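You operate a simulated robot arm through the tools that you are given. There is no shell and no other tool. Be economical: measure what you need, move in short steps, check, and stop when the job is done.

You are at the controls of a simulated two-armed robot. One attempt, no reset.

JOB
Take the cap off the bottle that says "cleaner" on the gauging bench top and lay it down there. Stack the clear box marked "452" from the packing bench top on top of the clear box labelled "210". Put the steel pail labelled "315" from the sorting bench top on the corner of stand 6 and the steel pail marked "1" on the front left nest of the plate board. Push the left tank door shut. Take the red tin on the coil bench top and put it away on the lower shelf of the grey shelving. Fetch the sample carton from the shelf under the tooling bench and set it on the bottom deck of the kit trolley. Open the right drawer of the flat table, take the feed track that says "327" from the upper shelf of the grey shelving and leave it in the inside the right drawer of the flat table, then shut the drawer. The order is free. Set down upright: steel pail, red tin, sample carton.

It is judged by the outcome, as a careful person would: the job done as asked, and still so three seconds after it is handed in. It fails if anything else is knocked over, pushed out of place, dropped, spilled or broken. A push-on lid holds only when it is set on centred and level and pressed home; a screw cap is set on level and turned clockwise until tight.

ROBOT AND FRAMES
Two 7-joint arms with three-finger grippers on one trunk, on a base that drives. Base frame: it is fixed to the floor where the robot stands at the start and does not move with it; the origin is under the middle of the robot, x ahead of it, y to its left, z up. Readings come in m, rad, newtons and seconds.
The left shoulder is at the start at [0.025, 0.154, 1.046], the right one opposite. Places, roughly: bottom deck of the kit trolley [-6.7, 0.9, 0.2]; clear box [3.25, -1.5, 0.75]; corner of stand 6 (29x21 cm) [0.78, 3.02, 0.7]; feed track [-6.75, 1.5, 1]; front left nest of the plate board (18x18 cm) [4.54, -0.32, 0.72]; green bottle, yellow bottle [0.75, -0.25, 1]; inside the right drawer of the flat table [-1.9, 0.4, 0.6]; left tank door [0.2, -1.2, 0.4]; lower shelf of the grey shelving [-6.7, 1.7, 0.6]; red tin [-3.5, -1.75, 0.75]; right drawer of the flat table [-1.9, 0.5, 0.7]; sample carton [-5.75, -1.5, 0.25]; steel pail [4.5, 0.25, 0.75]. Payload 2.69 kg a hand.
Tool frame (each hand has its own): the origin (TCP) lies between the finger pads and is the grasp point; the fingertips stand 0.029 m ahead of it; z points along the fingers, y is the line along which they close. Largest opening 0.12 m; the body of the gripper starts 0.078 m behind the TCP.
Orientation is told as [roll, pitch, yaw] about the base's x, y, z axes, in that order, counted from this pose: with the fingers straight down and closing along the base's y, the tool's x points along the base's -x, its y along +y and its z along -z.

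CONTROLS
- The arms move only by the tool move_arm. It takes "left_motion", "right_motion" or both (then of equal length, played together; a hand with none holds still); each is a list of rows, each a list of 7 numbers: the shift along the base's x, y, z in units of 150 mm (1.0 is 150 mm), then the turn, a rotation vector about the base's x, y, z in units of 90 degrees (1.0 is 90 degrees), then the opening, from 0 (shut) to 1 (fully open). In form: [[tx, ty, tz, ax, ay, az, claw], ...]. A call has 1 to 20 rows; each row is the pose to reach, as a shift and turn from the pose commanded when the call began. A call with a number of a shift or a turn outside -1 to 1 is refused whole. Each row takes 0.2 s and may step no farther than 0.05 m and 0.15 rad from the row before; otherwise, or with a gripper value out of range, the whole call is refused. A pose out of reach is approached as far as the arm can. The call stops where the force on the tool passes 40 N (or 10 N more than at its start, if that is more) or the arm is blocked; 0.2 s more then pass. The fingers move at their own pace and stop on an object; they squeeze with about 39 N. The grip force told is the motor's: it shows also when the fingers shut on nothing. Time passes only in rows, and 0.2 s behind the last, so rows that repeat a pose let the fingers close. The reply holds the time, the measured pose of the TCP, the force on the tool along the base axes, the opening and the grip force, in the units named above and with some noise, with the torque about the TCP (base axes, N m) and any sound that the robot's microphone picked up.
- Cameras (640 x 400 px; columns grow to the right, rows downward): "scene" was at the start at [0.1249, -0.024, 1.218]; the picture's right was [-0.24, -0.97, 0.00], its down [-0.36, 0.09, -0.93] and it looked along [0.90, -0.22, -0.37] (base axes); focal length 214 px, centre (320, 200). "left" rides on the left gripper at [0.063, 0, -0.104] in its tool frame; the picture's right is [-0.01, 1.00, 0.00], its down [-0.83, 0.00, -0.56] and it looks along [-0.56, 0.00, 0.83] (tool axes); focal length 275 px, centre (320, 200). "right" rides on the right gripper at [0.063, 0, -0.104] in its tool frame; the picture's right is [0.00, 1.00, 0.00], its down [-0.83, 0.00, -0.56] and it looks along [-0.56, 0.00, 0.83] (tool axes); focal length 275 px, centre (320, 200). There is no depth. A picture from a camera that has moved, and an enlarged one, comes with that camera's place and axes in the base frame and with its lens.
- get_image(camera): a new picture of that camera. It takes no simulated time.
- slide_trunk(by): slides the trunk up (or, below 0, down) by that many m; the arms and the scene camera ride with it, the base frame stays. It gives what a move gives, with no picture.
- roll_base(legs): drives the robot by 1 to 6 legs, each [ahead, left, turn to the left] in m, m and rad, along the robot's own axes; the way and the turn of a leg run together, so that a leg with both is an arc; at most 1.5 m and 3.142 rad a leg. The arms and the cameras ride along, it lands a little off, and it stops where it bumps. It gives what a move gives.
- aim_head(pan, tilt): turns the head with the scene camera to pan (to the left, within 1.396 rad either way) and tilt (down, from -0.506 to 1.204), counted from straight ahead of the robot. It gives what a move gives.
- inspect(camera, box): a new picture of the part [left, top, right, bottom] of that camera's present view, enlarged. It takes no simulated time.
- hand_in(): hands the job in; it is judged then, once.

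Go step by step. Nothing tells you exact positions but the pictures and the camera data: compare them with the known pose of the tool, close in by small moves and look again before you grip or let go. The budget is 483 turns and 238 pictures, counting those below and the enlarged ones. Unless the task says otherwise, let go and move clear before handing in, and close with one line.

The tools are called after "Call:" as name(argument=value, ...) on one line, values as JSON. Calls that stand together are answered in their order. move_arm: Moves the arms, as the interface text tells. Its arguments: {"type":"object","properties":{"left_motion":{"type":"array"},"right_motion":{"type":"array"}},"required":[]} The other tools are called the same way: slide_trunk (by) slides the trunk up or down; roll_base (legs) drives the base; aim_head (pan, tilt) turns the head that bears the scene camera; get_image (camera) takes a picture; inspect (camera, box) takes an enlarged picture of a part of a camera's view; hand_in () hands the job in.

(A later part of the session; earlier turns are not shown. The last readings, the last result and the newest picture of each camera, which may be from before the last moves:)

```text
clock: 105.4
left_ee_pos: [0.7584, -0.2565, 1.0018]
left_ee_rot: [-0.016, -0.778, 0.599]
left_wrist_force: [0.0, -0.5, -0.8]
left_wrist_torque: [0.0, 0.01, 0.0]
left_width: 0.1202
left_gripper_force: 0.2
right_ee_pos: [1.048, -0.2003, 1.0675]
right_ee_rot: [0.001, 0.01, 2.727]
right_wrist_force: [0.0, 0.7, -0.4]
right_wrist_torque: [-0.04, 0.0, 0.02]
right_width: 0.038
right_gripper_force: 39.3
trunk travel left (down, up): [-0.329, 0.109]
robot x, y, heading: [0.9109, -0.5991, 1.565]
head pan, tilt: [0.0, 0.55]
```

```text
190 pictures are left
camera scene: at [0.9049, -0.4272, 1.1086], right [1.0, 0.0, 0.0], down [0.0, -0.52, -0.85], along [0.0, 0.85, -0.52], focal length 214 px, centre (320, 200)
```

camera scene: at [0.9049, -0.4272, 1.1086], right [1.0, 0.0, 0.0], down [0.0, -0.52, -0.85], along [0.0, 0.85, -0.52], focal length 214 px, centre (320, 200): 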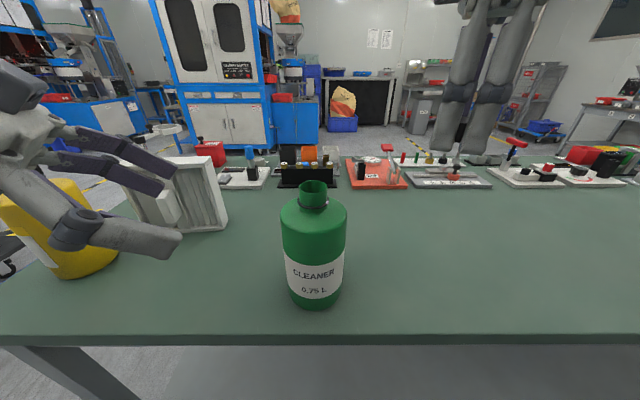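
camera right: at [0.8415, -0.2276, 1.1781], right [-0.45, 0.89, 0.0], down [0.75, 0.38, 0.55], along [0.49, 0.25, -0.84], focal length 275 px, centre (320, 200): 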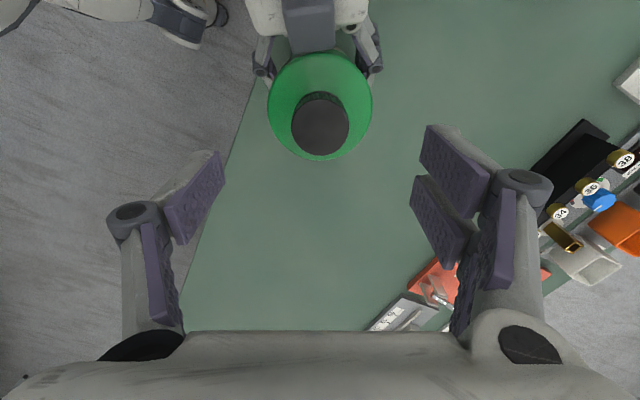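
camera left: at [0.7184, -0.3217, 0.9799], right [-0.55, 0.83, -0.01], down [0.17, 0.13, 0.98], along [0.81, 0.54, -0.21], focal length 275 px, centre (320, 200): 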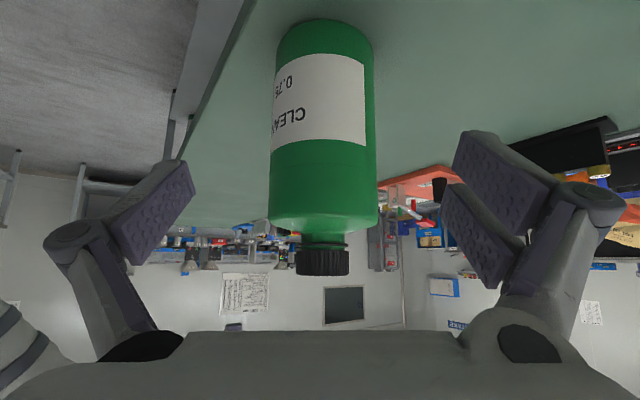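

Bottle stands, uncapped. Now lower the cap toward the bench to the right of the bottle.

Call:
move_arm(right_motion=[[0.1, 0, -0.25, 0, 0, 0, 0.2], [0.15, 0, -0.5, 0, 0, 0, 0.2], [0.15, 0, -0.75, 0, 0, 0, 0.2], [0.15, 0, -1, 0, 0, 0, 0.2]])

```text
clock: 106.4
left_ee_pos: [0.7591, -0.2557, 1.0023]
left_ee_rot: [-0.017, -0.779, 0.6]
left_wrist_force: [0.1, -0.1, 0.6]
left_wrist_torque: [0.0, 0.01, 0.03]
left_width: 0.1197
left_gripper_force: 0.1
right_ee_pos: [1.0693, -0.1998, 0.9195]
right_ee_rot: [0.001, 0.01, 2.728]
right_wrist_force: [1.3, 0.2, -0.2]
right_wrist_torque: [0.0, 0.0, 0.0]
right_width: 0.0379
right_gripper_force: 39.4
trunk travel left (down, up): [-0.329, 0.109]
robot x, y, heading: [0.9059, -0.6013, 1.568]
head pan, tilt: [0.0, 0.55]
```

Call:
move_arm(right_motion=[[0, 0, -0.25, 0, 0, 0, 0.2], [0, 0, -0.45, 0, 0, 0, 0.2], [0, 0, -0.6, 0, 0, 0, 0.2], [0, 0, -0.65, 0, 0, 0, 0.2], [0, 0, -0.7, 0, 0, 0, 0.2], [0, 0, -0.75, 0, 0, 0, 0.2], [0, 0, -0.8, 0, 0, 0, 0.2], [0, 0, -0.85, 0, 0, 0, 0.2]])

Call:
get_image(camera="scene")

```text
clock: 107.5
left_ee_pos: [0.7588, -0.2577, 1.0014]
left_ee_rot: [-0.015, -0.78, 0.598]
left_wrist_force: [0.4, 0.3, 0.1]
left_wrist_torque: [0.03, 0.0, -0.04]
left_width: 0.1196
left_gripper_force: 0.1
right_ee_pos: [1.07, -0.1997, 0.8282]
right_ee_rot: [-0.007, 0.004, 2.727]
right_wrist_force: [4.5, -10.5, 25.9]
right_wrist_torque: [-0.84, 0.25, 0.26]
right_width: 0.0379
right_gripper_force: 38.6
trunk travel left (down, up): [-0.329, 0.109]
robot x, y, heading: [0.907, -0.6, 1.567]
head pan, tilt: [0.0, 0.55]
stopped in row 5 (right hand): the force on the tool passed its limit at 51 N (the readings are from after the stop); the commanded pose is now the measured one
```

```text
189 pictures are left
camera scene: at [0.9054, -0.4291, 1.1091], right [1.0, 0.0, 0.0], down [0.0, -0.52, -0.85], along [0.0, 0.85, -0.52], focal length 214 px, centre (320, 200)
```

scene: 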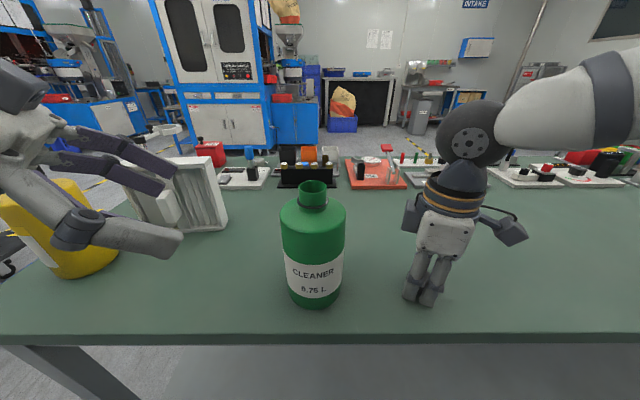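

The cap has touched the bench. Ease, open and rise.

Call:
move_arm(right_motion=[[0, 0, 0.01, 0, 0, 0, 0.2], [0, 0, 0.01, 0, 0, 0, 0.4], [0, 0, 0.01, 0, 0, 0, 0.6], [0, 0, 0.01, 0, 0, 0, 0.6], [0, 0, 0.3, 0, 0, 0, 0.6], [0, 0, 0.6, 0, 0, 0, 0.6], [0, 0, 0.9, 0, 0, 0, 0.6]])

Call:
get_image(camera="right")

```text
clock: 109.1
left_ee_pos: [0.7603, -0.2562, 1.0024]
left_ee_rot: [-0.019, -0.78, 0.599]
left_wrist_force: [-0.7, 1.2, -0.5]
left_wrist_torque: [0.01, -0.03, -0.03]
left_width: 0.1203
left_gripper_force: 0.0
right_ee_pos: [1.0686, -0.2007, 0.9585]
right_ee_rot: [-0.006, 0.004, 2.728]
right_wrist_force: [0.1, 0.6, -0.3]
right_wrist_torque: [-0.01, 0.02, 0.0]
right_width: 0.0719
right_gripper_force: 0.2
trunk travel left (down, up): [-0.329, 0.109]
robot x, y, heading: [0.9065, -0.6028, 1.565]
head pan, tilt: [0.0, 0.55]
```

```text
188 pictures are left
camera right: at [1.1249, -0.2258, 1.0648], right [-0.4, -0.92, 0.0], down [-0.77, 0.33, 0.55], along [-0.51, 0.22, -0.83], focal length 275 px, centre (320, 200)
```

right: 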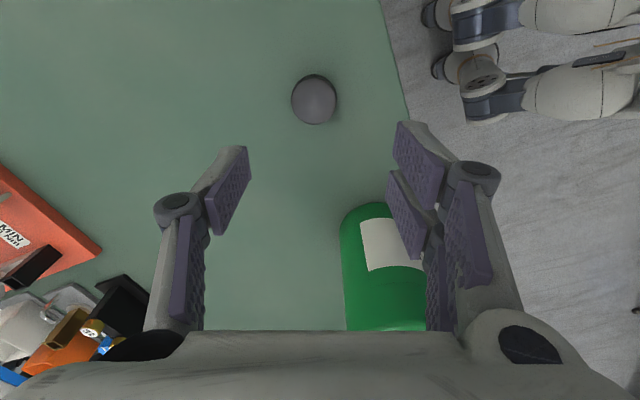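

Cap lies on the bench. Now travel pose: raise the trunk, and unwind the right wrist.

Call:
slide_trunk(by=0.08)

Call:
move_arm(right_motion=[[0.05, -0.05, 0.2, 0, 0, -0.09, 1], [0.1, -0.1, 0.4, 0, 0, -0.18, 1], [0.1, -0.2, 0.6, 0, 0, -0.27, 1], [0.1, -0.3, 0.7, 0, 0, -0.36, 1], [0.1, -0.4, 0.7, 0, 0, -0.45, 1], [0.1, -0.5, 0.7, 0, 0, -0.54, 1], [0.1, -0.6, 0.7, 0, 0, -0.63, 1], [0.1, -0.7, 0.7, 0, 0, -0.73, 1]], left_motion=[[-0.05, 0, 0.2, 0, 0, 0.09, 1], [-0.1, 0, 0.4, 0, 0, 0.18, 1], [-0.15, 0, 0.55, 0, 0, 0.27, 1], [-0.2, 0, 0.6, 0, 0, 0.36, 1], [-0.2, 0, 0.6, 0, 0, 0.45, 1], [-0.2, 0, 0.6, 0, 0, 0.54, 1], [-0.2, 0, 0.6, 0, 0, 0.6, 1], [-0.2, 0, 0.6, 0, 0, 0.6, 1]])

```text
clock: 110.2
left_ee_pos: [0.7596, -0.255, 1.0809]
left_ee_rot: [-0.018, -0.777, 0.601]
left_wrist_force: [-0.2, 1.3, -1.1]
left_wrist_torque: [-0.02, -0.03, 0.0]
left_width: 0.1198
left_gripper_force: 0.1
right_ee_pos: [1.0689, -0.1981, 1.0415]
right_ee_rot: [-0.003, 0.004, 2.728]
right_wrist_force: [0.1, 0.0, -1.1]
right_wrist_torque: [-0.04, -0.02, 0.02]
right_width: 0.0721
right_gripper_force: 0.1
trunk travel left (down, up): [-0.409, 0.029]
robot x, y, heading: [0.9077, -0.5958, 1.564]
head pan, tilt: [0.0, 0.55]
```

```text
refused: row 8 steps farther than a row can; nothing moved
```

Call:
move_arm(right_motion=[[0.05, -0.05, 0.2, 0, 0, -0.09, 1], [0.1, -0.1, 0.4, 0, 0, -0.18, 1], [0.1, -0.2, 0.6, 0, 0, -0.27, 1], [0.1, -0.3, 0.7, 0, 0, -0.36, 1], [0.1, -0.4, 0.7, 0, 0, -0.45, 1], [0.1, -0.5, 0.7, 0, 0, -0.54, 1], [0.1, -0.6, 0.7, 0, 0, -0.63, 1], [0.1, -0.7, 0.7, 0, 0, -0.72, 1]], left_motion=[[0, 0, 0.2, -0.05, 0.07, 0, 1], [0, 0, 0.4, -0.1, 0.14, 0, 1], [0, 0, 0.55, -0.14, 0.21, 0, 1], [0, 0, 0.6, -0.19, 0.28, 0, 1], [0, 0, 0.6, -0.24, 0.35, 0, 1], [0, 0, 0.6, -0.28, 0.408, 0, 1], [0, 0, 0.6, -0.28, 0.408, 0, 1], [0, 0, 0.6, -0.28, 0.408, 0, 1]])

Call:
move_arm(left_motion=[[0, 0, 0, 0, 0, 0.09, 1], [0, 0, 0, 0, 0, 0.18, 1], [0, 0, 0, 0, 0, 0.27, 1], [0, 0, 0, 0, 0, 0.36, 1], [0, 0, 0, 0, 0, 0.45, 1], [0, 0, 0, 0, 0, 0.54, 1], [0, 0, 0, 0, 0, 0.61, 1]])

```text
clock: 112.0
left_ee_pos: [0.76, -0.2564, 1.1711]
left_ee_rot: [-0.019, -0.001, 0.601]
left_wrist_force: [-0.1, -0.6, -0.1]
left_wrist_torque: [-0.02, -0.04, -0.01]
left_width: 0.1198
left_gripper_force: 0.1
right_ee_pos: [1.0852, -0.3031, 1.1474]
right_ee_rot: [-0.006, 0.004, 1.595]
right_wrist_force: [-0.4, -0.6, -0.3]
right_wrist_torque: [0.03, 0.02, 0.0]
right_width: 0.1201
right_gripper_force: 0.1
trunk travel left (down, up): [-0.409, 0.029]
robot x, y, heading: [0.9065, -0.5998, 1.568]
head pan, tilt: [0.0, 0.55]
```

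```text
clock: 113.6
left_ee_pos: [0.7589, -0.255, 1.1714]
left_ee_rot: [-0.018, -0.002, 1.559]
left_wrist_force: [-0.6, 1.1, 0.2]
left_wrist_torque: [0.01, -0.02, 0.01]
left_width: 0.12
left_gripper_force: 0.0
right_ee_pos: [1.0839, -0.302, 1.1467]
right_ee_rot: [-0.005, 0.005, 1.597]
right_wrist_force: [-0.3, 0.3, 0.6]
right_wrist_torque: [0.02, -0.01, -0.01]
right_width: 0.1201
right_gripper_force: 0.0
trunk travel left (down, up): [-0.409, 0.029]
robot x, y, heading: [0.9092, -0.6037, 1.566]
head pan, tilt: [0.0, 0.55]
```

Compact travel pose reached. I turn right to face +x and look down the aisle.

Call:
roll_base(legs=[[-0.05, 0, -1.571]])

Call:
aim_head(pan=0.0, tilt=0.3)

Call:
get_image(camera="scene")

```text
clock: 117.8
left_ee_pos: [1.2152, -0.4754, 1.1715]
left_ee_rot: [-0.021, -0.003, 0.015]
left_wrist_force: [0.5, -0.9, -0.6]
left_wrist_torque: [-0.02, 0.01, 0.02]
left_width: 0.1199
left_gripper_force: 0.0
right_ee_pos: [1.1776, -0.8002, 1.1457]
right_ee_rot: [-0.005, 0.003, 0.054]
right_wrist_force: [0.3, 0.5, 0.3]
right_wrist_torque: [0.01, -0.03, -0.02]
right_width: 0.1203
right_gripper_force: 0.0
trunk travel left (down, up): [-0.409, 0.029]
robot x, y, heading: [0.8794, -0.629, 0.022]
head pan, tilt: [0.0, 0.55]
```

```text
clock: 118.6
left_ee_pos: [1.2157, -0.4741, 1.1727]
left_ee_rot: [-0.019, -0.001, 0.015]
left_wrist_force: [0.7, 0.0, -0.6]
left_wrist_torque: [0.0, 0.04, -0.02]
left_width: 0.1198
left_gripper_force: 0.1
right_ee_pos: [1.1767, -0.7999, 1.1476]
right_ee_rot: [-0.007, 0.005, 0.053]
right_wrist_force: [-0.2, 0.4, 0.1]
right_wrist_torque: [0.03, -0.01, 0.02]
right_width: 0.12
right_gripper_force: 0.0
trunk travel left (down, up): [-0.409, 0.029]
robot x, y, heading: [0.8704, -0.6315, 0.026]
head pan, tilt: [0.0, 0.3]
```

```text
187 pictures are left
camera scene: at [1.0036, -0.6307, 1.2257], right [0.02, -1.0, 0.0], down [-0.3, -0.01, -0.96], along [0.95, 0.02, -0.3], focal length 214 px, centre (320, 200)
```

scene: 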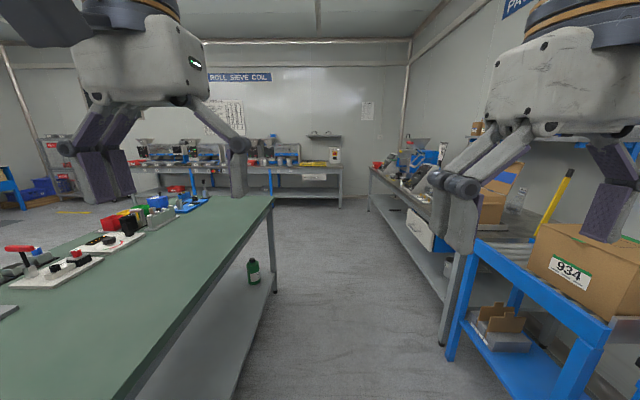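

Aisle is clear between the gauging bench (edge y -0.27) and the packing bench (edge about y -1.33). I drive ahead 1.4 m.

Call:
roll_base(legs=[[1.4, -0.1, -0.026]])

Call:
aim_head(pan=-0.5, tilt=0.3)

Call:
get_image(camera="scene")

```text
clock: 125.6
left_ee_pos: [2.6327, -0.5778, 1.172]
left_ee_rot: [-0.018, -0.003, -0.02]
left_wrist_force: [0.1, 0.2, -0.1]
left_wrist_torque: [0.05, 0.02, 0.0]
left_width: 0.1203
left_gripper_force: 0.1
right_ee_pos: [2.5836, -0.9007, 1.1467]
right_ee_rot: [-0.006, 0.003, 0.021]
right_wrist_force: [-0.4, 0.1, 0.0]
right_wrist_torque: [-0.01, -0.02, -0.03]
right_width: 0.1202
right_gripper_force: 0.0
trunk travel left (down, up): [-0.409, 0.029]
robot x, y, heading: [2.2864, -0.7221, -0.011]
head pan, tilt: [0.0, 0.3]
```

```text
clock: 126.5
left_ee_pos: [2.6325, -0.579, 1.1718]
left_ee_rot: [-0.019, -0.001, -0.018]
left_wrist_force: [0.2, -0.4, 0.0]
left_wrist_torque: [-0.01, -0.01, 0.0]
left_width: 0.1201
left_gripper_force: 0.1
right_ee_pos: [2.5834, -0.9004, 1.1467]
right_ee_rot: [-0.005, 0.004, 0.021]
right_wrist_force: [0.4, 0.2, -0.7]
right_wrist_torque: [0.01, -0.02, 0.01]
right_width: 0.1198
right_gripper_force: 0.1
trunk travel left (down, up): [-0.409, 0.029]
robot x, y, heading: [2.2874, -0.7208, -0.006]
head pan, tilt: [-0.499, 0.3]
```

```text
186 pictures are left
camera scene: at [2.403, -0.7707, 1.2257], right [-0.49, -0.87, 0.0], down [-0.26, 0.14, -0.96], along [0.83, -0.46, -0.3], focal length 214 px, centre (320, 200)
```

scene: 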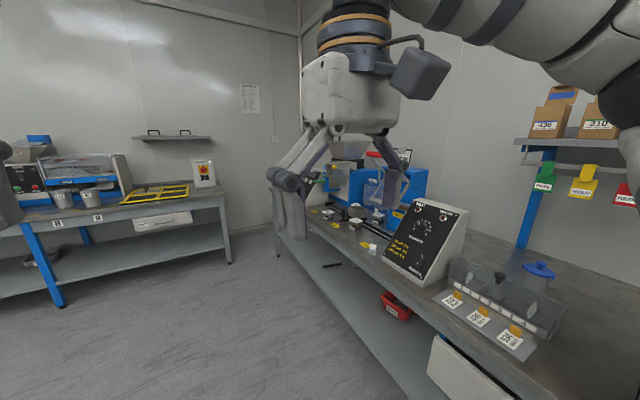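

I see the sorting bench with pails at far left and the packing bench at right. I drive on and turn to face the packing bench.

Call:
roll_base(legs=[[0.85, 0, 0], [0, 0, -1.565]])

Call:
aim_head(pan=0.0, tilt=0.6)

Call:
get_image(camera="scene")

```text
clock: 134.8
left_ee_pos: [3.2942, -1.064, 1.1724]
left_ee_rot: [-0.019, -0.002, -1.544]
left_wrist_force: [0.3, 0.6, 0.1]
left_wrist_torque: [0.0, 0.0, 0.02]
left_width: 0.1201
left_gripper_force: 0.0
right_ee_pos: [2.9689, -1.0289, 1.1468]
right_ee_rot: [-0.003, 0.004, -1.506]
right_wrist_force: [0.7, -0.2, 0.8]
right_wrist_torque: [-0.02, 0.0, 0.02]
right_width: 0.1201
right_gripper_force: 0.0
trunk travel left (down, up): [-0.409, 0.029]
robot x, y, heading: [3.134, -0.7226, -1.538]
head pan, tilt: [-0.499, 0.3]
```

```text
clock: 135.7
left_ee_pos: [3.2944, -1.0657, 1.1723]
left_ee_rot: [-0.019, -0.003, -1.545]
left_wrist_force: [-0.1, -0.1, 0.6]
left_wrist_torque: [0.0, -0.05, -0.03]
left_width: 0.12
left_gripper_force: 0.0
right_ee_pos: [2.968, -1.03, 1.1464]
right_ee_rot: [-0.007, 0.004, -1.506]
right_wrist_force: [-0.4, -0.3, 0.0]
right_wrist_torque: [0.01, -0.03, 0.04]
right_width: 0.12
right_gripper_force: 0.0
trunk travel left (down, up): [-0.409, 0.029]
robot x, y, heading: [3.1314, -0.7221, -1.527]
head pan, tilt: [0.0, 0.6]
```

```text
185 pictures are left
camera scene: at [3.1357, -0.8532, 1.1983], right [-1.0, -0.04, 0.0], down [-0.02, 0.56, -0.83], along [0.03, -0.82, -0.56], focal length 214 px, centre (320, 200)
```

scene: 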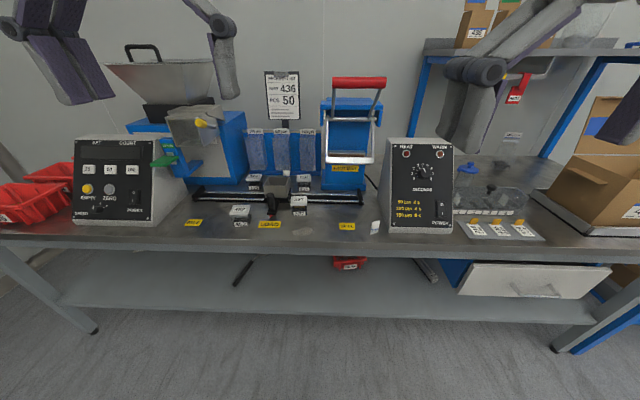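

I zoom in on the small labelled boxes in the middle of the packing bench.

Call:
inspect(camera="scene", box=[180, 150, 380, 250])

Call:
inspect(camera="scene", box=[220, 165, 320, 235])

```text
3.20 times, centred on (280, 200) of scene
camera zoom: at [3.1357, -0.8532, 1.1983], right [-1.0, -0.04, 0.0], down [-0.02, 0.56, -0.83], along [0.03, -0.82, -0.56], focal length 686 px, centre (448, 200)
```

zoom: 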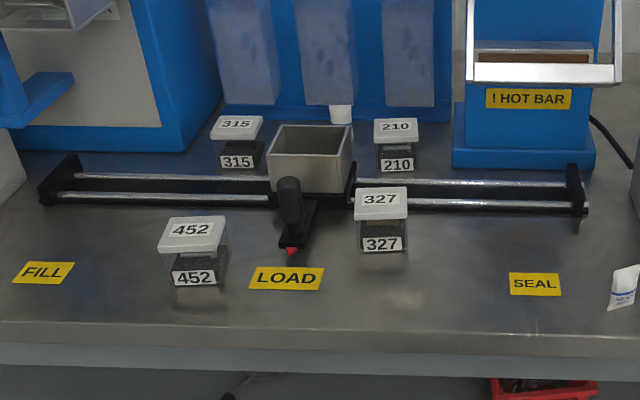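

```text
5.71 times, centred on (270, 200) of scene
camera zoom: at [3.1357, -0.8532, 1.1983], right [-1.0, -0.04, 0.0], down [-0.02, 0.56, -0.83], along [0.03, -0.82, -0.56], focal length 1226 px, centre (606, 200)
```

zoom: 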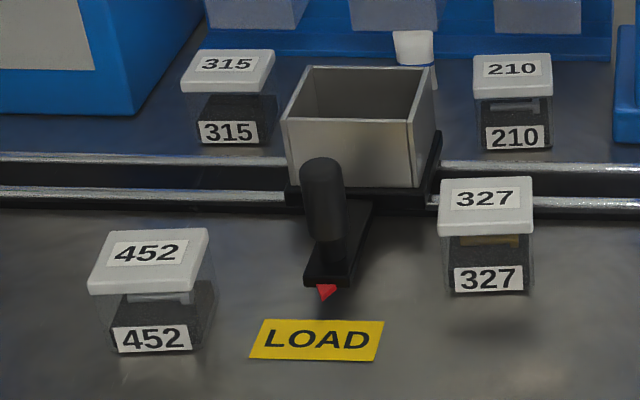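

The small clear boxes: "452" is near (3.42,-1.41) and "210" near (3.23,-1.64), behind the rails, with the bench edge at y≈-1.31. I move closer.

Call:
roll_base(legs=[[0.27, 0, -0.04]])

Call:
get_image(camera="scene")

Call:
get_image(camera="left")

```text
clock: 137.6
left_ee_pos: [3.2862, -1.3384, 1.1714]
left_ee_rot: [-0.019, 0.0, -1.58]
left_wrist_force: [0.2, -1.1, -1.1]
left_wrist_torque: [0.0, 0.04, 0.03]
left_width: 0.1198
left_gripper_force: 0.1
right_ee_pos: [2.9617, -1.2935, 1.1478]
right_ee_rot: [-0.005, 0.004, -1.542]
right_wrist_force: [0.2, -0.6, -0.2]
right_wrist_torque: [0.04, 0.01, 0.02]
right_width: 0.1201
right_gripper_force: 0.1
trunk travel left (down, up): [-0.409, 0.029]
robot x, y, heading: [3.1359, -0.9927, -1.565]
head pan, tilt: [0.0, 0.6]
```

```text
182 pictures are left
camera scene: at [3.1362, -1.1221, 1.1982], right [-1.0, 0.0, 0.0], down [0.0, 0.57, -0.82], along [0.0, -0.82, -0.57], focal length 214 px, centre (320, 200)
```

scene: 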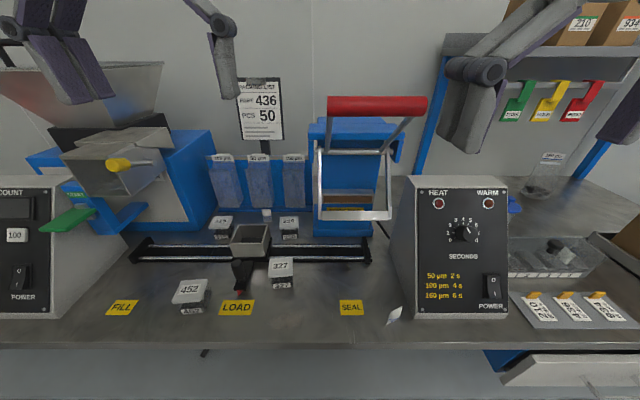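

```text
181 pictures are left
camera left: at [3.2907, -1.2754, 1.2755], right [1.0, -0.01, -0.02], down [0.0, -0.83, 0.56], along [-0.02, -0.56, -0.83], focal length 275 px, centre (320, 200)
```

left: 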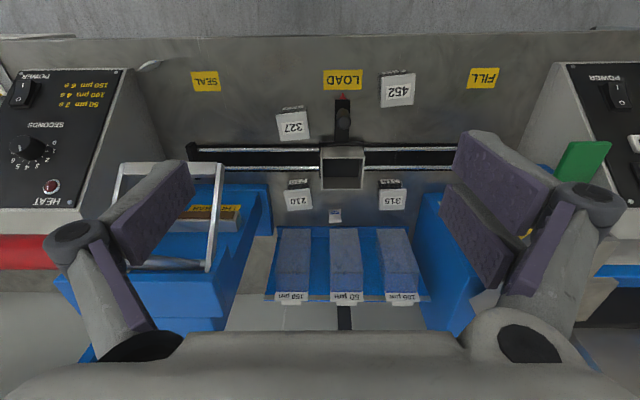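

Triangulated: 452 lid centre about (3.41,-1.38,0.79), 210 lid centre about (3.23,-1.60,0.79), bench top about 0.74. I lower the trunk partly.

Call:
slide_trunk(by=-0.12)

```text
clock: 139.1
left_ee_pos: [3.2867, -1.3659, 1.0153]
left_ee_rot: [-0.021, 0.114, -1.583]
left_wrist_force: [-0.5, -0.1, -0.1]
left_wrist_torque: [0.0, -0.03, -0.01]
left_width: 0.1201
left_gripper_force: 0.0
right_ee_pos: [2.9626, -1.3163, 0.9956]
right_ee_rot: [-0.002, 0.121, -1.541]
right_wrist_force: [-0.2, -0.3, 0.3]
right_wrist_torque: [-0.02, -0.01, -0.02]
right_width: 0.1203
right_gripper_force: 0.0
trunk travel left (down, up): [-0.289, 0.149]
robot x, y, heading: [3.1388, -0.9934, -1.572]
head pan, tilt: [0.0, 0.6]
```

Right hand pulled back; left hand tilts forward 0.5 rad and goes above box 452.

Call:
move_arm(left_motion=[[0.15, 0, 0.1, -0.08, 0, 0, 1], [0.3, 0, 0.1, -0.16, 0, 0, 1], [0.5, 0, 0, -0.24, 0, 0, 1], [0.7, 0, -0.1, -0.32, 0, 0, 1], [0.82, -0.09, -0.2, -0.39, 0, 0, 1]], right_motion=[[0, 0.2, 0.2, -0.04, 0, 0, 1], [0, 0.4, 0.3, -0.077, 0, 0, 1], [0, 0.6, 0.4, -0.077, 0, 0, 1], [0, 0.6, 0.5, -0.077, 0, 0, 1], [0, 0.6, 0.5, -0.077, 0, 0, 1]])

Call:
get_image(camera="left")

```text
clock: 140.3
left_ee_pos: [3.4092, -1.3786, 0.9841]
left_ee_rot: [-0.012, -0.499, -1.584]
left_wrist_force: [-0.2, 0.3, 0.4]
left_wrist_torque: [0.02, 0.02, 0.0]
left_width: 0.12
left_gripper_force: 0.2
left hand out of reach, approached as far as the arm can: row 1
right_ee_pos: [2.985, -1.2244, 1.0158]
right_ee_rot: [-0.004, 0.0, -1.542]
right_wrist_force: [-0.2, -0.5, -0.3]
right_wrist_torque: [0.0, -0.02, 0.0]
right_width: 0.1201
right_gripper_force: 0.1
right hand out of reach, approached as far as the arm can: row 1, 2, 3, 4, 5
trunk travel left (down, up): [-0.289, 0.149]
robot x, y, heading: [3.139, -0.9966, -1.57]
head pan, tilt: [0.0, 0.6]
```

```text
180 pictures are left
camera left: at [3.4126, -1.2737, 1.0456], right [1.0, -0.02, -0.01], down [0.0, -0.46, 0.89], along [-0.02, -0.89, -0.46], focal length 275 px, centre (320, 200)
```

left: 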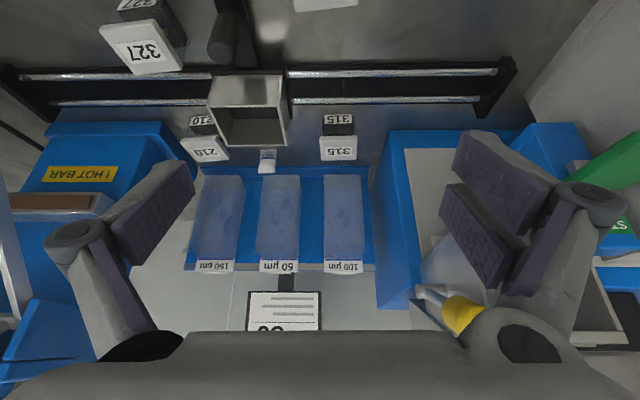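

I inspect box 452 closely to judge its yaw before descending.

Call:
inspect(camera="scene", box=[130, 230, 330, 350])

```text
3.20 times, centred on (230, 290) of scene
camera zoom: at [3.1364, -1.181, 1.0625], right [-1.0, 0.0, 0.0], down [0.0, 0.56, -0.83], along [0.0, -0.83, -0.56], focal length 686 px, centre (608, -88)
```

zoom: 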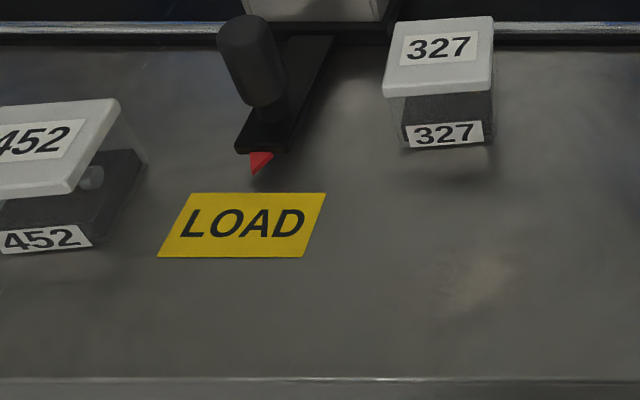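

Box 452 is turned about +8.6°, lid centre about (3.408,-1.386). I yaw the hand to match and descend in stages.

Call:
move_arm(left_motion=[[0, -0.02, -0.2, 0, 0, 0.05, 1], [0, -0.05, -0.4, 0, 0, 0.095, 1], [0, -0.05, -0.6, 0, 0, 0.095, 1], [0, -0.05, -0.8, 0, 0, 0.095, 1], [0, -0.05, -0.93, 0, 0, 0.095, 1]])

Call:
get_image(camera="scene")

```text
clock: 141.5
left_ee_pos: [3.4103, -1.3862, 0.8456]
left_ee_rot: [-0.014, -0.496, -1.434]
left_wrist_force: [-0.2, -0.9, 0.5]
left_wrist_torque: [-0.03, 0.01, 0.02]
left_width: 0.1198
left_gripper_force: 0.0
right_ee_pos: [2.9847, -1.2237, 1.0154]
right_ee_rot: [-0.003, 0.0, -1.542]
right_wrist_force: [-0.8, 0.9, -0.3]
right_wrist_torque: [0.0, -0.01, 0.01]
right_width: 0.1201
right_gripper_force: 0.1
trunk travel left (down, up): [-0.289, 0.149]
robot x, y, heading: [3.1391, -0.9968, -1.572]
head pan, tilt: [0.0, 0.6]
```

```text
178 pictures are left
camera scene: at [3.1362, -1.181, 1.0625], right [-1.0, 0.0, 0.0], down [0.0, 0.56, -0.83], along [0.0, -0.83, -0.56], focal length 214 px, centre (320, 200)
```

scene: 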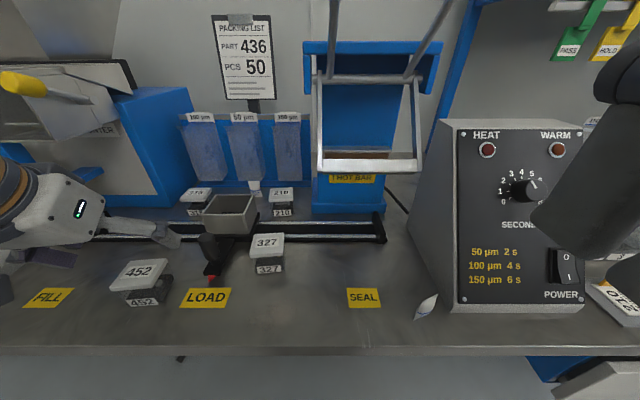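

Projection agrees: the hand is directly over box 452. I go down to z 0.78 and close.

Call:
move_arm(left_motion=[[0, 0, -0.2, 0, 0, 0, 1], [0, 0, -0.35, 0, 0, 0, 1], [0, 0, -0.44, 0, 0, 0, 1]])

Call:
inspect(camera="scene", box=[60, 200, 260, 320])

```text
clock: 142.3
left_ee_pos: [3.4084, -1.3881, 0.7782]
left_ee_rot: [-0.015, -0.499, -1.432]
left_wrist_force: [-0.8, 0.3, -0.2]
left_wrist_torque: [-0.03, -0.01, 0.03]
left_width: 0.1199
left_gripper_force: 0.0
right_ee_pos: [2.9852, -1.2231, 1.0172]
right_ee_rot: [-0.004, 0.0, -1.54]
right_wrist_force: [-0.4, -0.1, 0.0]
right_wrist_torque: [0.03, -0.05, 0.0]
right_width: 0.1196
right_gripper_force: 0.2
trunk travel left (down, up): [-0.289, 0.149]
robot x, y, heading: [3.1362, -0.9951, -1.571]
head pan, tilt: [0.0, 0.6]
```

```text
3.20 times, centred on (160, 260) of scene
camera zoom: at [3.1362, -1.181, 1.0625], right [-1.0, 0.0, 0.0], down [0.0, 0.56, -0.83], along [0.0, -0.83, -0.56], focal length 686 px, centre (832, 8)
```

zoom: 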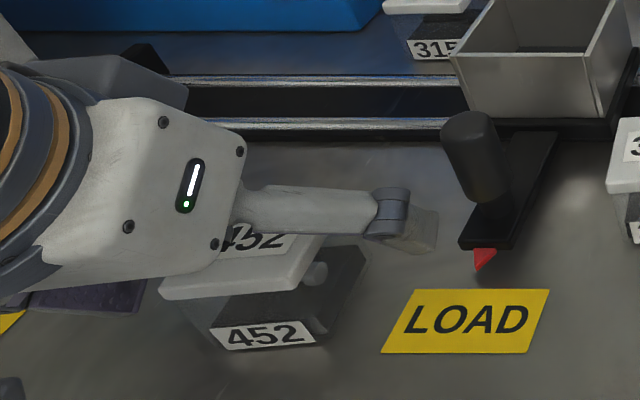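

Geometry checks out. Close on the box.

Call:
move_arm(left_motion=[[0, 0, 0, 0, 0, 0, 0.7], [0, 0, 0, 0, 0, 0, 0.5], [0, 0, 0, 0, 0, 0, 0.4], [0, 0, 0, 0, 0, 0, 0.35], [0, 0, 0, 0, 0, 0, 0.35]])

Call:
inspect(camera="scene", box=[60, 200, 260, 320])

```text
clock: 143.5
left_ee_pos: [3.4086, -1.3878, 0.7786]
left_ee_rot: [-0.015, -0.495, -1.433]
left_wrist_force: [0.8, 0.8, -0.4]
left_wrist_torque: [0.03, 0.01, 0.01]
left_width: 0.0541
left_gripper_force: 39.2
right_ee_pos: [2.9859, -1.2241, 1.0173]
right_ee_rot: [-0.003, 0.0, -1.541]
right_wrist_force: [0.4, -0.3, 0.2]
right_wrist_torque: [0.04, -0.02, 0.01]
right_width: 0.1202
right_gripper_force: 0.0
trunk travel left (down, up): [-0.289, 0.149]
robot x, y, heading: [3.1362, -0.993, -1.572]
head pan, tilt: [0.0, 0.6]
```

```text
3.20 times, centred on (160, 260) of scene
camera zoom: at [3.1362, -1.181, 1.0625], right [-1.0, 0.0, 0.0], down [0.0, 0.56, -0.83], along [0.0, -0.83, -0.56], focal length 686 px, centre (832, 8)
```

zoom: 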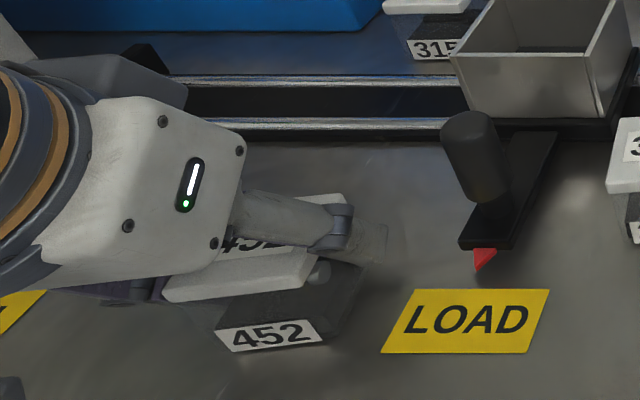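

Gripped at 0.054 m. Lift.

Call:
move_arm(left_motion=[[0, 0, 0.2, 0, 0, 0, 0.35], [0, 0, 0.45, 0, 0, 0, 0.35], [0, 0, 0.7, 0, 0, 0, 0.35], [0, 0, 0.9, 0, 0, 0, 0.35]])

Call:
get_image(camera="scene")

Call:
get_image(camera="left")

```text
clock: 144.5
left_ee_pos: [3.4093, -1.3841, 0.9155]
left_ee_rot: [-0.013, -0.497, -1.434]
left_wrist_force: [0.1, 0.5, -1.5]
left_wrist_torque: [0.03, -0.03, -0.04]
left_width: 0.0539
left_gripper_force: 38.7
right_ee_pos: [2.9844, -1.222, 1.0159]
right_ee_rot: [-0.001, -0.001, -1.541]
right_wrist_force: [-0.2, -0.5, 0.7]
right_wrist_torque: [0.0, 0.01, 0.01]
right_width: 0.1199
right_gripper_force: 0.1
trunk travel left (down, up): [-0.289, 0.149]
robot x, y, heading: [3.1379, -0.9969, -1.571]
head pan, tilt: [0.0, 0.6]
```

```text
175 pictures are left
camera scene: at [3.1361, -1.181, 1.0625], right [-1.0, 0.0, 0.0], down [0.0, 0.56, -0.83], along [0.0, -0.83, -0.56], focal length 214 px, centre (320, 200)
```

scene: 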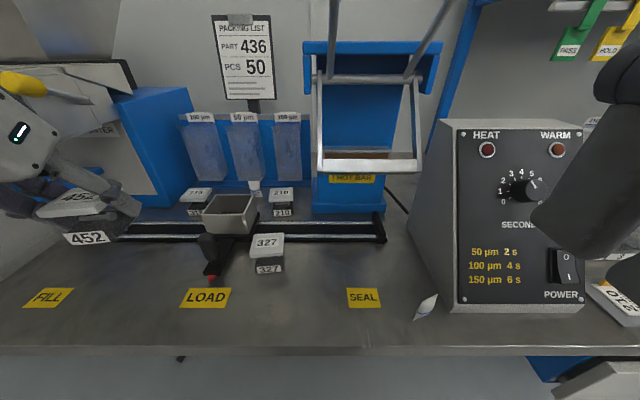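

```text
174 pictures are left
camera left: at [3.3976, -1.281, 0.9767], right [0.99, 0.13, -0.01], down [0.07, -0.46, 0.88], along [0.11, -0.88, -0.47], focal length 275 px, centre (320, 200)
```

left: 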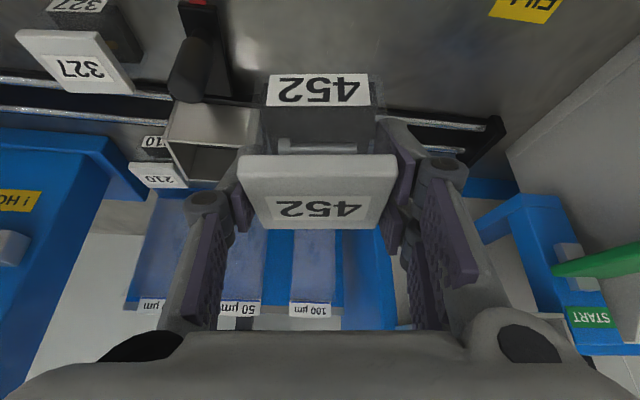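

Box 452 is firmly held. I zoom on 210 to get its exact pose.

Call:
inspect(camera="scene", box=[240, 170, 320, 220])

```text
8.00 times, centred on (280, 195) of scene
camera zoom: at [3.1361, -1.181, 1.0625], right [-1.0, 0.0, 0.0], down [0.0, 0.56, -0.83], along [0.0, -0.83, -0.56], focal length 1716 px, centre (640, 240)
```

zoom: 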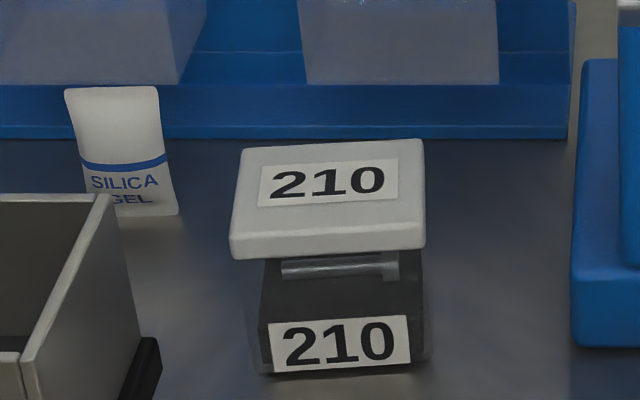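

Call:
inspect(camera="scene", box=[40, 170, 160, 250])

```text
5.00 times, centred on (100, 210) of scene
camera zoom: at [3.1361, -1.181, 1.0625], right [-1.0, 0.0, 0.0], down [0.0, 0.56, -0.83], along [0.0, -0.83, -0.56], focal length 1072 px, centre (1420, 150)
```

zoom: 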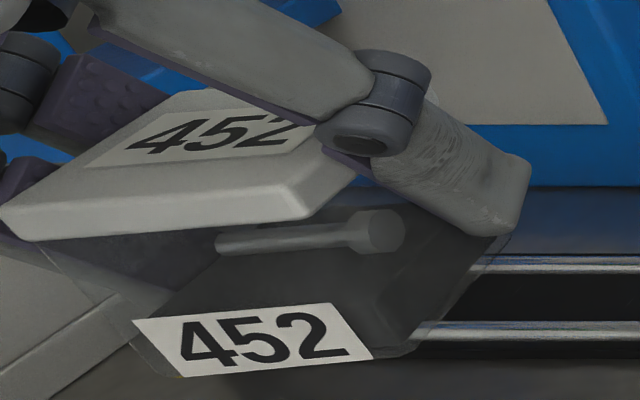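

The held box and 210 are well localised: 210's lid centre is about (3.227,-1.608), yaw ~0.115. I carry the box over there at z 0.915 in two moves.

Call:
move_arm(left_motion=[[-0.15, -0.19, 0, 0, 0, 0, 0.35], [-0.3, -0.38, 0, 0, 0, 0, 0.35], [-0.45, -0.57, 0, 0, 0, 0, 0.35], [-0.6, -0.75, 0.0, 0, 0, 0, 0.35]])

Call:
get_image(camera="scene")

```text
clock: 145.5
left_ee_pos: [3.3207, -1.4975, 0.9141]
left_ee_rot: [-0.011, -0.496, -1.433]
left_wrist_force: [0.7, 0.3, -0.7]
left_wrist_torque: [-0.02, 0.0, -0.03]
left_width: 0.0538
left_gripper_force: 38.9
right_ee_pos: [2.9835, -1.224, 1.0168]
right_ee_rot: [-0.003, 0.002, -1.542]
right_wrist_force: [0.0, 0.4, 0.2]
right_wrist_torque: [0.02, 0.01, 0.03]
right_width: 0.12
right_gripper_force: 0.1
trunk travel left (down, up): [-0.289, 0.149]
robot x, y, heading: [3.1432, -0.9953, -1.573]
head pan, tilt: [0.0, 0.6]
```

```text
171 pictures are left
camera scene: at [3.1358, -1.1812, 1.0624], right [-1.0, 0.0, 0.0], down [0.0, 0.57, -0.82], along [0.0, -0.82, -0.57], focal length 214 px, centre (320, 200)
```

scene: 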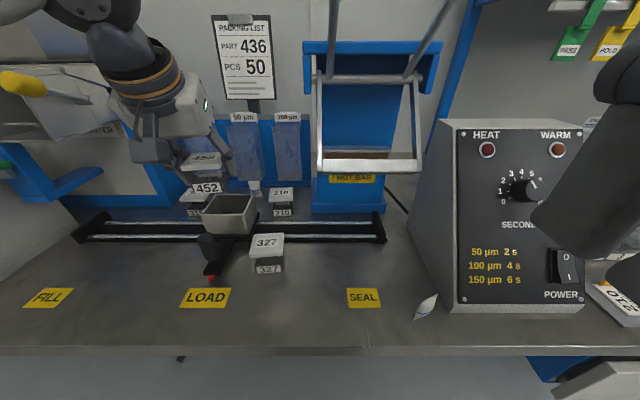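

Call:
move_arm(left_motion=[[-0.16, -0.19, 0, 0, 0, 0, 0.35], [-0.31, -0.38, 0, 0, 0, 0, 0.35], [-0.47, -0.57, 0, 0, 0, -0.015, 0.35], [-0.625, -0.75, 0.0, 0, 0, -0.015, 0.35]])

Call:
get_image(camera="scene")

```text
clock: 146.5
left_ee_pos: [3.2263, -1.6139, 0.915]
left_ee_rot: [-0.014, -0.497, -1.456]
left_wrist_force: [-0.4, -0.2, -0.5]
left_wrist_torque: [0.04, 0.01, -0.01]
left_width: 0.0541
left_gripper_force: 38.9
right_ee_pos: [2.9852, -1.2241, 1.0158]
right_ee_rot: [-0.003, 0.002, -1.54]
right_wrist_force: [0.4, 0.1, -0.3]
right_wrist_torque: [0.0, 0.01, -0.04]
right_width: 0.1199
right_gripper_force: 0.0
trunk travel left (down, up): [-0.289, 0.149]
robot x, y, heading: [3.1349, -0.9918, -1.57]
head pan, tilt: [0.0, 0.6]
```

```text
170 pictures are left
camera scene: at [3.1358, -1.1813, 1.0624], right [-1.0, 0.0, 0.0], down [0.0, 0.57, -0.82], along [0.0, -0.82, -0.57], focal length 214 px, centre (320, 200)
```

scene: 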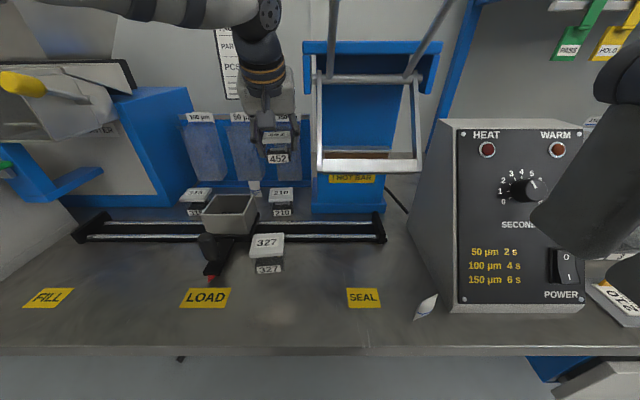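

Reached above 210. Lower to z 0.85 and inspect alignment.

Call:
move_arm(left_motion=[[0, 0, -0.15, 0, 0, 0, 0.35], [0, 0.01, -0.3, 0, 0, 0, 0.35], [0, 0.02, -0.43, 0, 0, 0, 0.35]])

Call:
inspect(camera="scene", box=[220, 130, 340, 220])

Call:
get_image(camera="left")

```text
clock: 147.3
left_ee_pos: [3.2249, -1.6101, 0.8492]
left_ee_rot: [-0.014, -0.496, -1.455]
left_wrist_force: [-1.0, 0.1, -1.0]
left_wrist_torque: [0.01, 0.0, -0.01]
left_width: 0.054
left_gripper_force: 39.3
right_ee_pos: [2.9843, -1.2244, 1.0179]
right_ee_rot: [-0.005, -0.002, -1.542]
right_wrist_force: [-0.6, 0.7, 0.4]
right_wrist_torque: [0.01, -0.04, 0.0]
right_width: 0.1202
right_gripper_force: 0.0
trunk travel left (down, up): [-0.289, 0.149]
robot x, y, heading: [3.1399, -0.9941, -1.572]
head pan, tilt: [0.0, 0.6]
```

```text
4.44 times, centred on (280, 175) of scene
camera zoom: at [3.1361, -1.1811, 1.0624], right [-1.0, 0.0, 0.0], down [0.0, 0.57, -0.82], along [0.0, -0.82, -0.57], focal length 953 px, centre (498, 311)
```

zoom: 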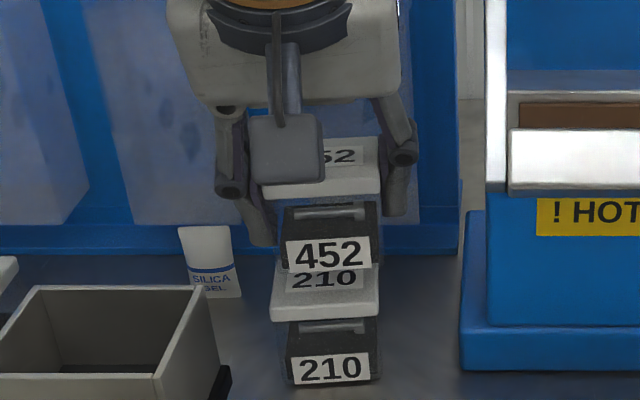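

```text
168 pictures are left
camera left: at [3.2158, -1.5046, 0.9099], right [0.99, 0.1, -0.01], down [0.06, -0.46, 0.88], along [0.09, -0.88, -0.47], focal length 275 px, centre (320, 200)
```

left: 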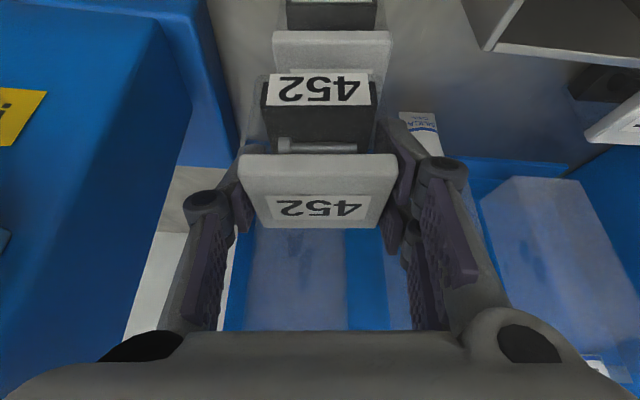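

Front faces line up (y -1.576 both). I lower in small steps to contact.

Call:
move_arm(left_motion=[[0, 0, -0.05, 0, 0, 0, 0.35], [0, 0, -0.09, 0, 0, 0, 0.35], [0, 0, -0.11, 0, 0, 0, 0.35], [0, 0, -0.12, 0, 0, 0, 0.35], [0, 0, -0.13, 0, 0, 0, 0.35]])

Call:
inspect(camera="scene", box=[220, 130, 340, 220])

```text
clock: 148.5
left_ee_pos: [3.2262, -1.6087, 0.8317]
left_ee_rot: [-0.013, -0.5, -1.456]
left_wrist_force: [0.1, 0.0, 6.1]
left_wrist_torque: [0.09, -0.18, 0.01]
left_width: 0.0541
left_gripper_force: 39.0
right_ee_pos: [2.9843, -1.2247, 1.0167]
right_ee_rot: [-0.004, -0.001, -1.54]
right_wrist_force: [0.1, 0.0, 0.8]
right_wrist_torque: [0.01, -0.01, 0.02]
right_width: 0.12
right_gripper_force: 0.2
trunk travel left (down, up): [-0.289, 0.149]
robot x, y, heading: [3.1363, -0.9913, -1.57]
head pan, tilt: [0.0, 0.6]
```

```text
4.44 times, centred on (280, 175) of scene
camera zoom: at [3.1361, -1.1806, 1.0626], right [-1.0, 0.0, 0.0], down [0.0, 0.56, -0.83], along [0.0, -0.83, -0.56], focal length 953 px, centre (498, 311)
```

zoom: 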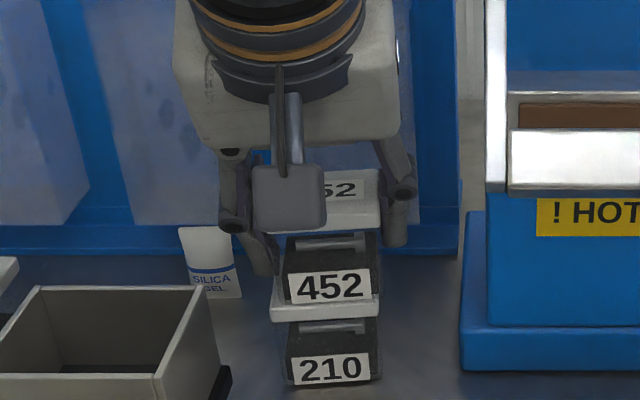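

Contact (6 N up) and well aligned. Release slowly and retreat up along the tool axis.

Call:
move_arm(left_motion=[[0, 0, 0, 0, 0, 0, 0.45], [0, 0, 0, 0, 0, 0, 0.5], [0, 0, 0, 0, 0, 0, 0.6], [0, 0, 0, 0, 0, 0, 0.6], [0, 0.1, 0.2, 0, 0, 0, 0.6], [0, 0.2, 0.4, 0, 0, 0, 0.6], [0.05, 0.3, 0.6, 0, 0, 0, 0.6], [0.2, 0.5, 0.8, 0, 0, 0, 0.6]])

Call:
inspect(camera="scene", box=[220, 130, 340, 220])

```text
clock: 150.3
left_ee_pos: [3.2562, -1.5337, 0.9513]
left_ee_rot: [-0.014, -0.497, -1.456]
left_wrist_force: [0.1, 0.6, 0.0]
left_wrist_torque: [-0.02, 0.02, -0.01]
left_width: 0.0721
left_gripper_force: 0.0
right_ee_pos: [2.985, -1.2238, 1.0162]
right_ee_rot: [-0.005, 0.0, -1.542]
right_wrist_force: [-0.1, 0.4, -0.7]
right_wrist_torque: [0.0, -0.03, -0.03]
right_width: 0.1199
right_gripper_force: 0.0
trunk travel left (down, up): [-0.289, 0.149]
robot x, y, heading: [3.1385, -0.9968, -1.57]
head pan, tilt: [0.0, 0.6]
```

```text
4.44 times, centred on (280, 175) of scene
camera zoom: at [3.1366, -1.1806, 1.0626], right [-1.0, 0.0, 0.0], down [0.0, 0.56, -0.83], along [0.0, -0.83, -0.56], focal length 953 px, centre (498, 311)
```

zoom: 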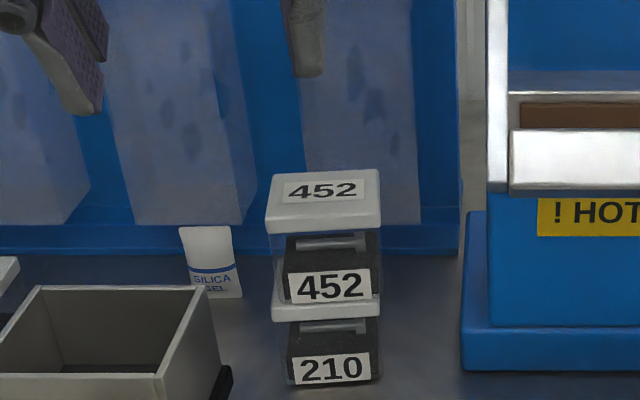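

The stack is neat. Retract the left hand to travel pose.

Call:
move_arm(left_motion=[[0, 0.25, 0.15, 0.08, 0, 0, 1], [0, 0.5, 0.3, 0.16, 0, 0, 1], [0.1, 0.75, 0.4, 0.24, 0, 0, 1], [0.2, 1, 0.5, 0.317, 0, -0.07, 1]])

Call:
slide_trunk(by=0.12)

Call:
roll_base(legs=[[-0.25, 0, 0]])

```text
refused: row 4 steps farther than a row can; nothing moved
```

```text
clock: 151.8
left_ee_pos: [3.2557, -1.5355, 1.069]
left_ee_rot: [-0.015, -0.495, -1.458]
left_wrist_force: [0.0, -0.5, -0.4]
left_wrist_torque: [0.0, 0.02, -0.02]
left_width: 0.0719
left_gripper_force: 0.1
right_ee_pos: [2.9855, -1.2231, 1.135]
right_ee_rot: [-0.005, 0.002, -1.541]
right_wrist_force: [0.1, 0.0, -1.0]
right_wrist_torque: [0.02, 0.01, -0.02]
right_width: 0.1197
right_gripper_force: 0.1
trunk travel left (down, up): [-0.409, 0.029]
robot x, y, heading: [3.1424, -0.9929, -1.572]
head pan, tilt: [0.0, 0.6]
```

```text
clock: 153.6
left_ee_pos: [3.2582, -1.2855, 1.07]
left_ee_rot: [-0.012, -0.499, -1.451]
left_wrist_force: [-0.2, 0.1, -0.3]
left_wrist_torque: [0.0, 0.03, 0.0]
left_width: 0.0723
left_gripper_force: 0.0
right_ee_pos: [2.9857, -0.9733, 1.1365]
right_ee_rot: [-0.005, 0.0, -1.538]
right_wrist_force: [-0.3, 0.3, 0.1]
right_wrist_torque: [-0.03, 0.0, -0.04]
right_width: 0.1201
right_gripper_force: 0.1
trunk travel left (down, up): [-0.409, 0.029]
robot x, y, heading: [3.1384, -0.7475, -1.568]
head pan, tilt: [0.0, 0.6]
```

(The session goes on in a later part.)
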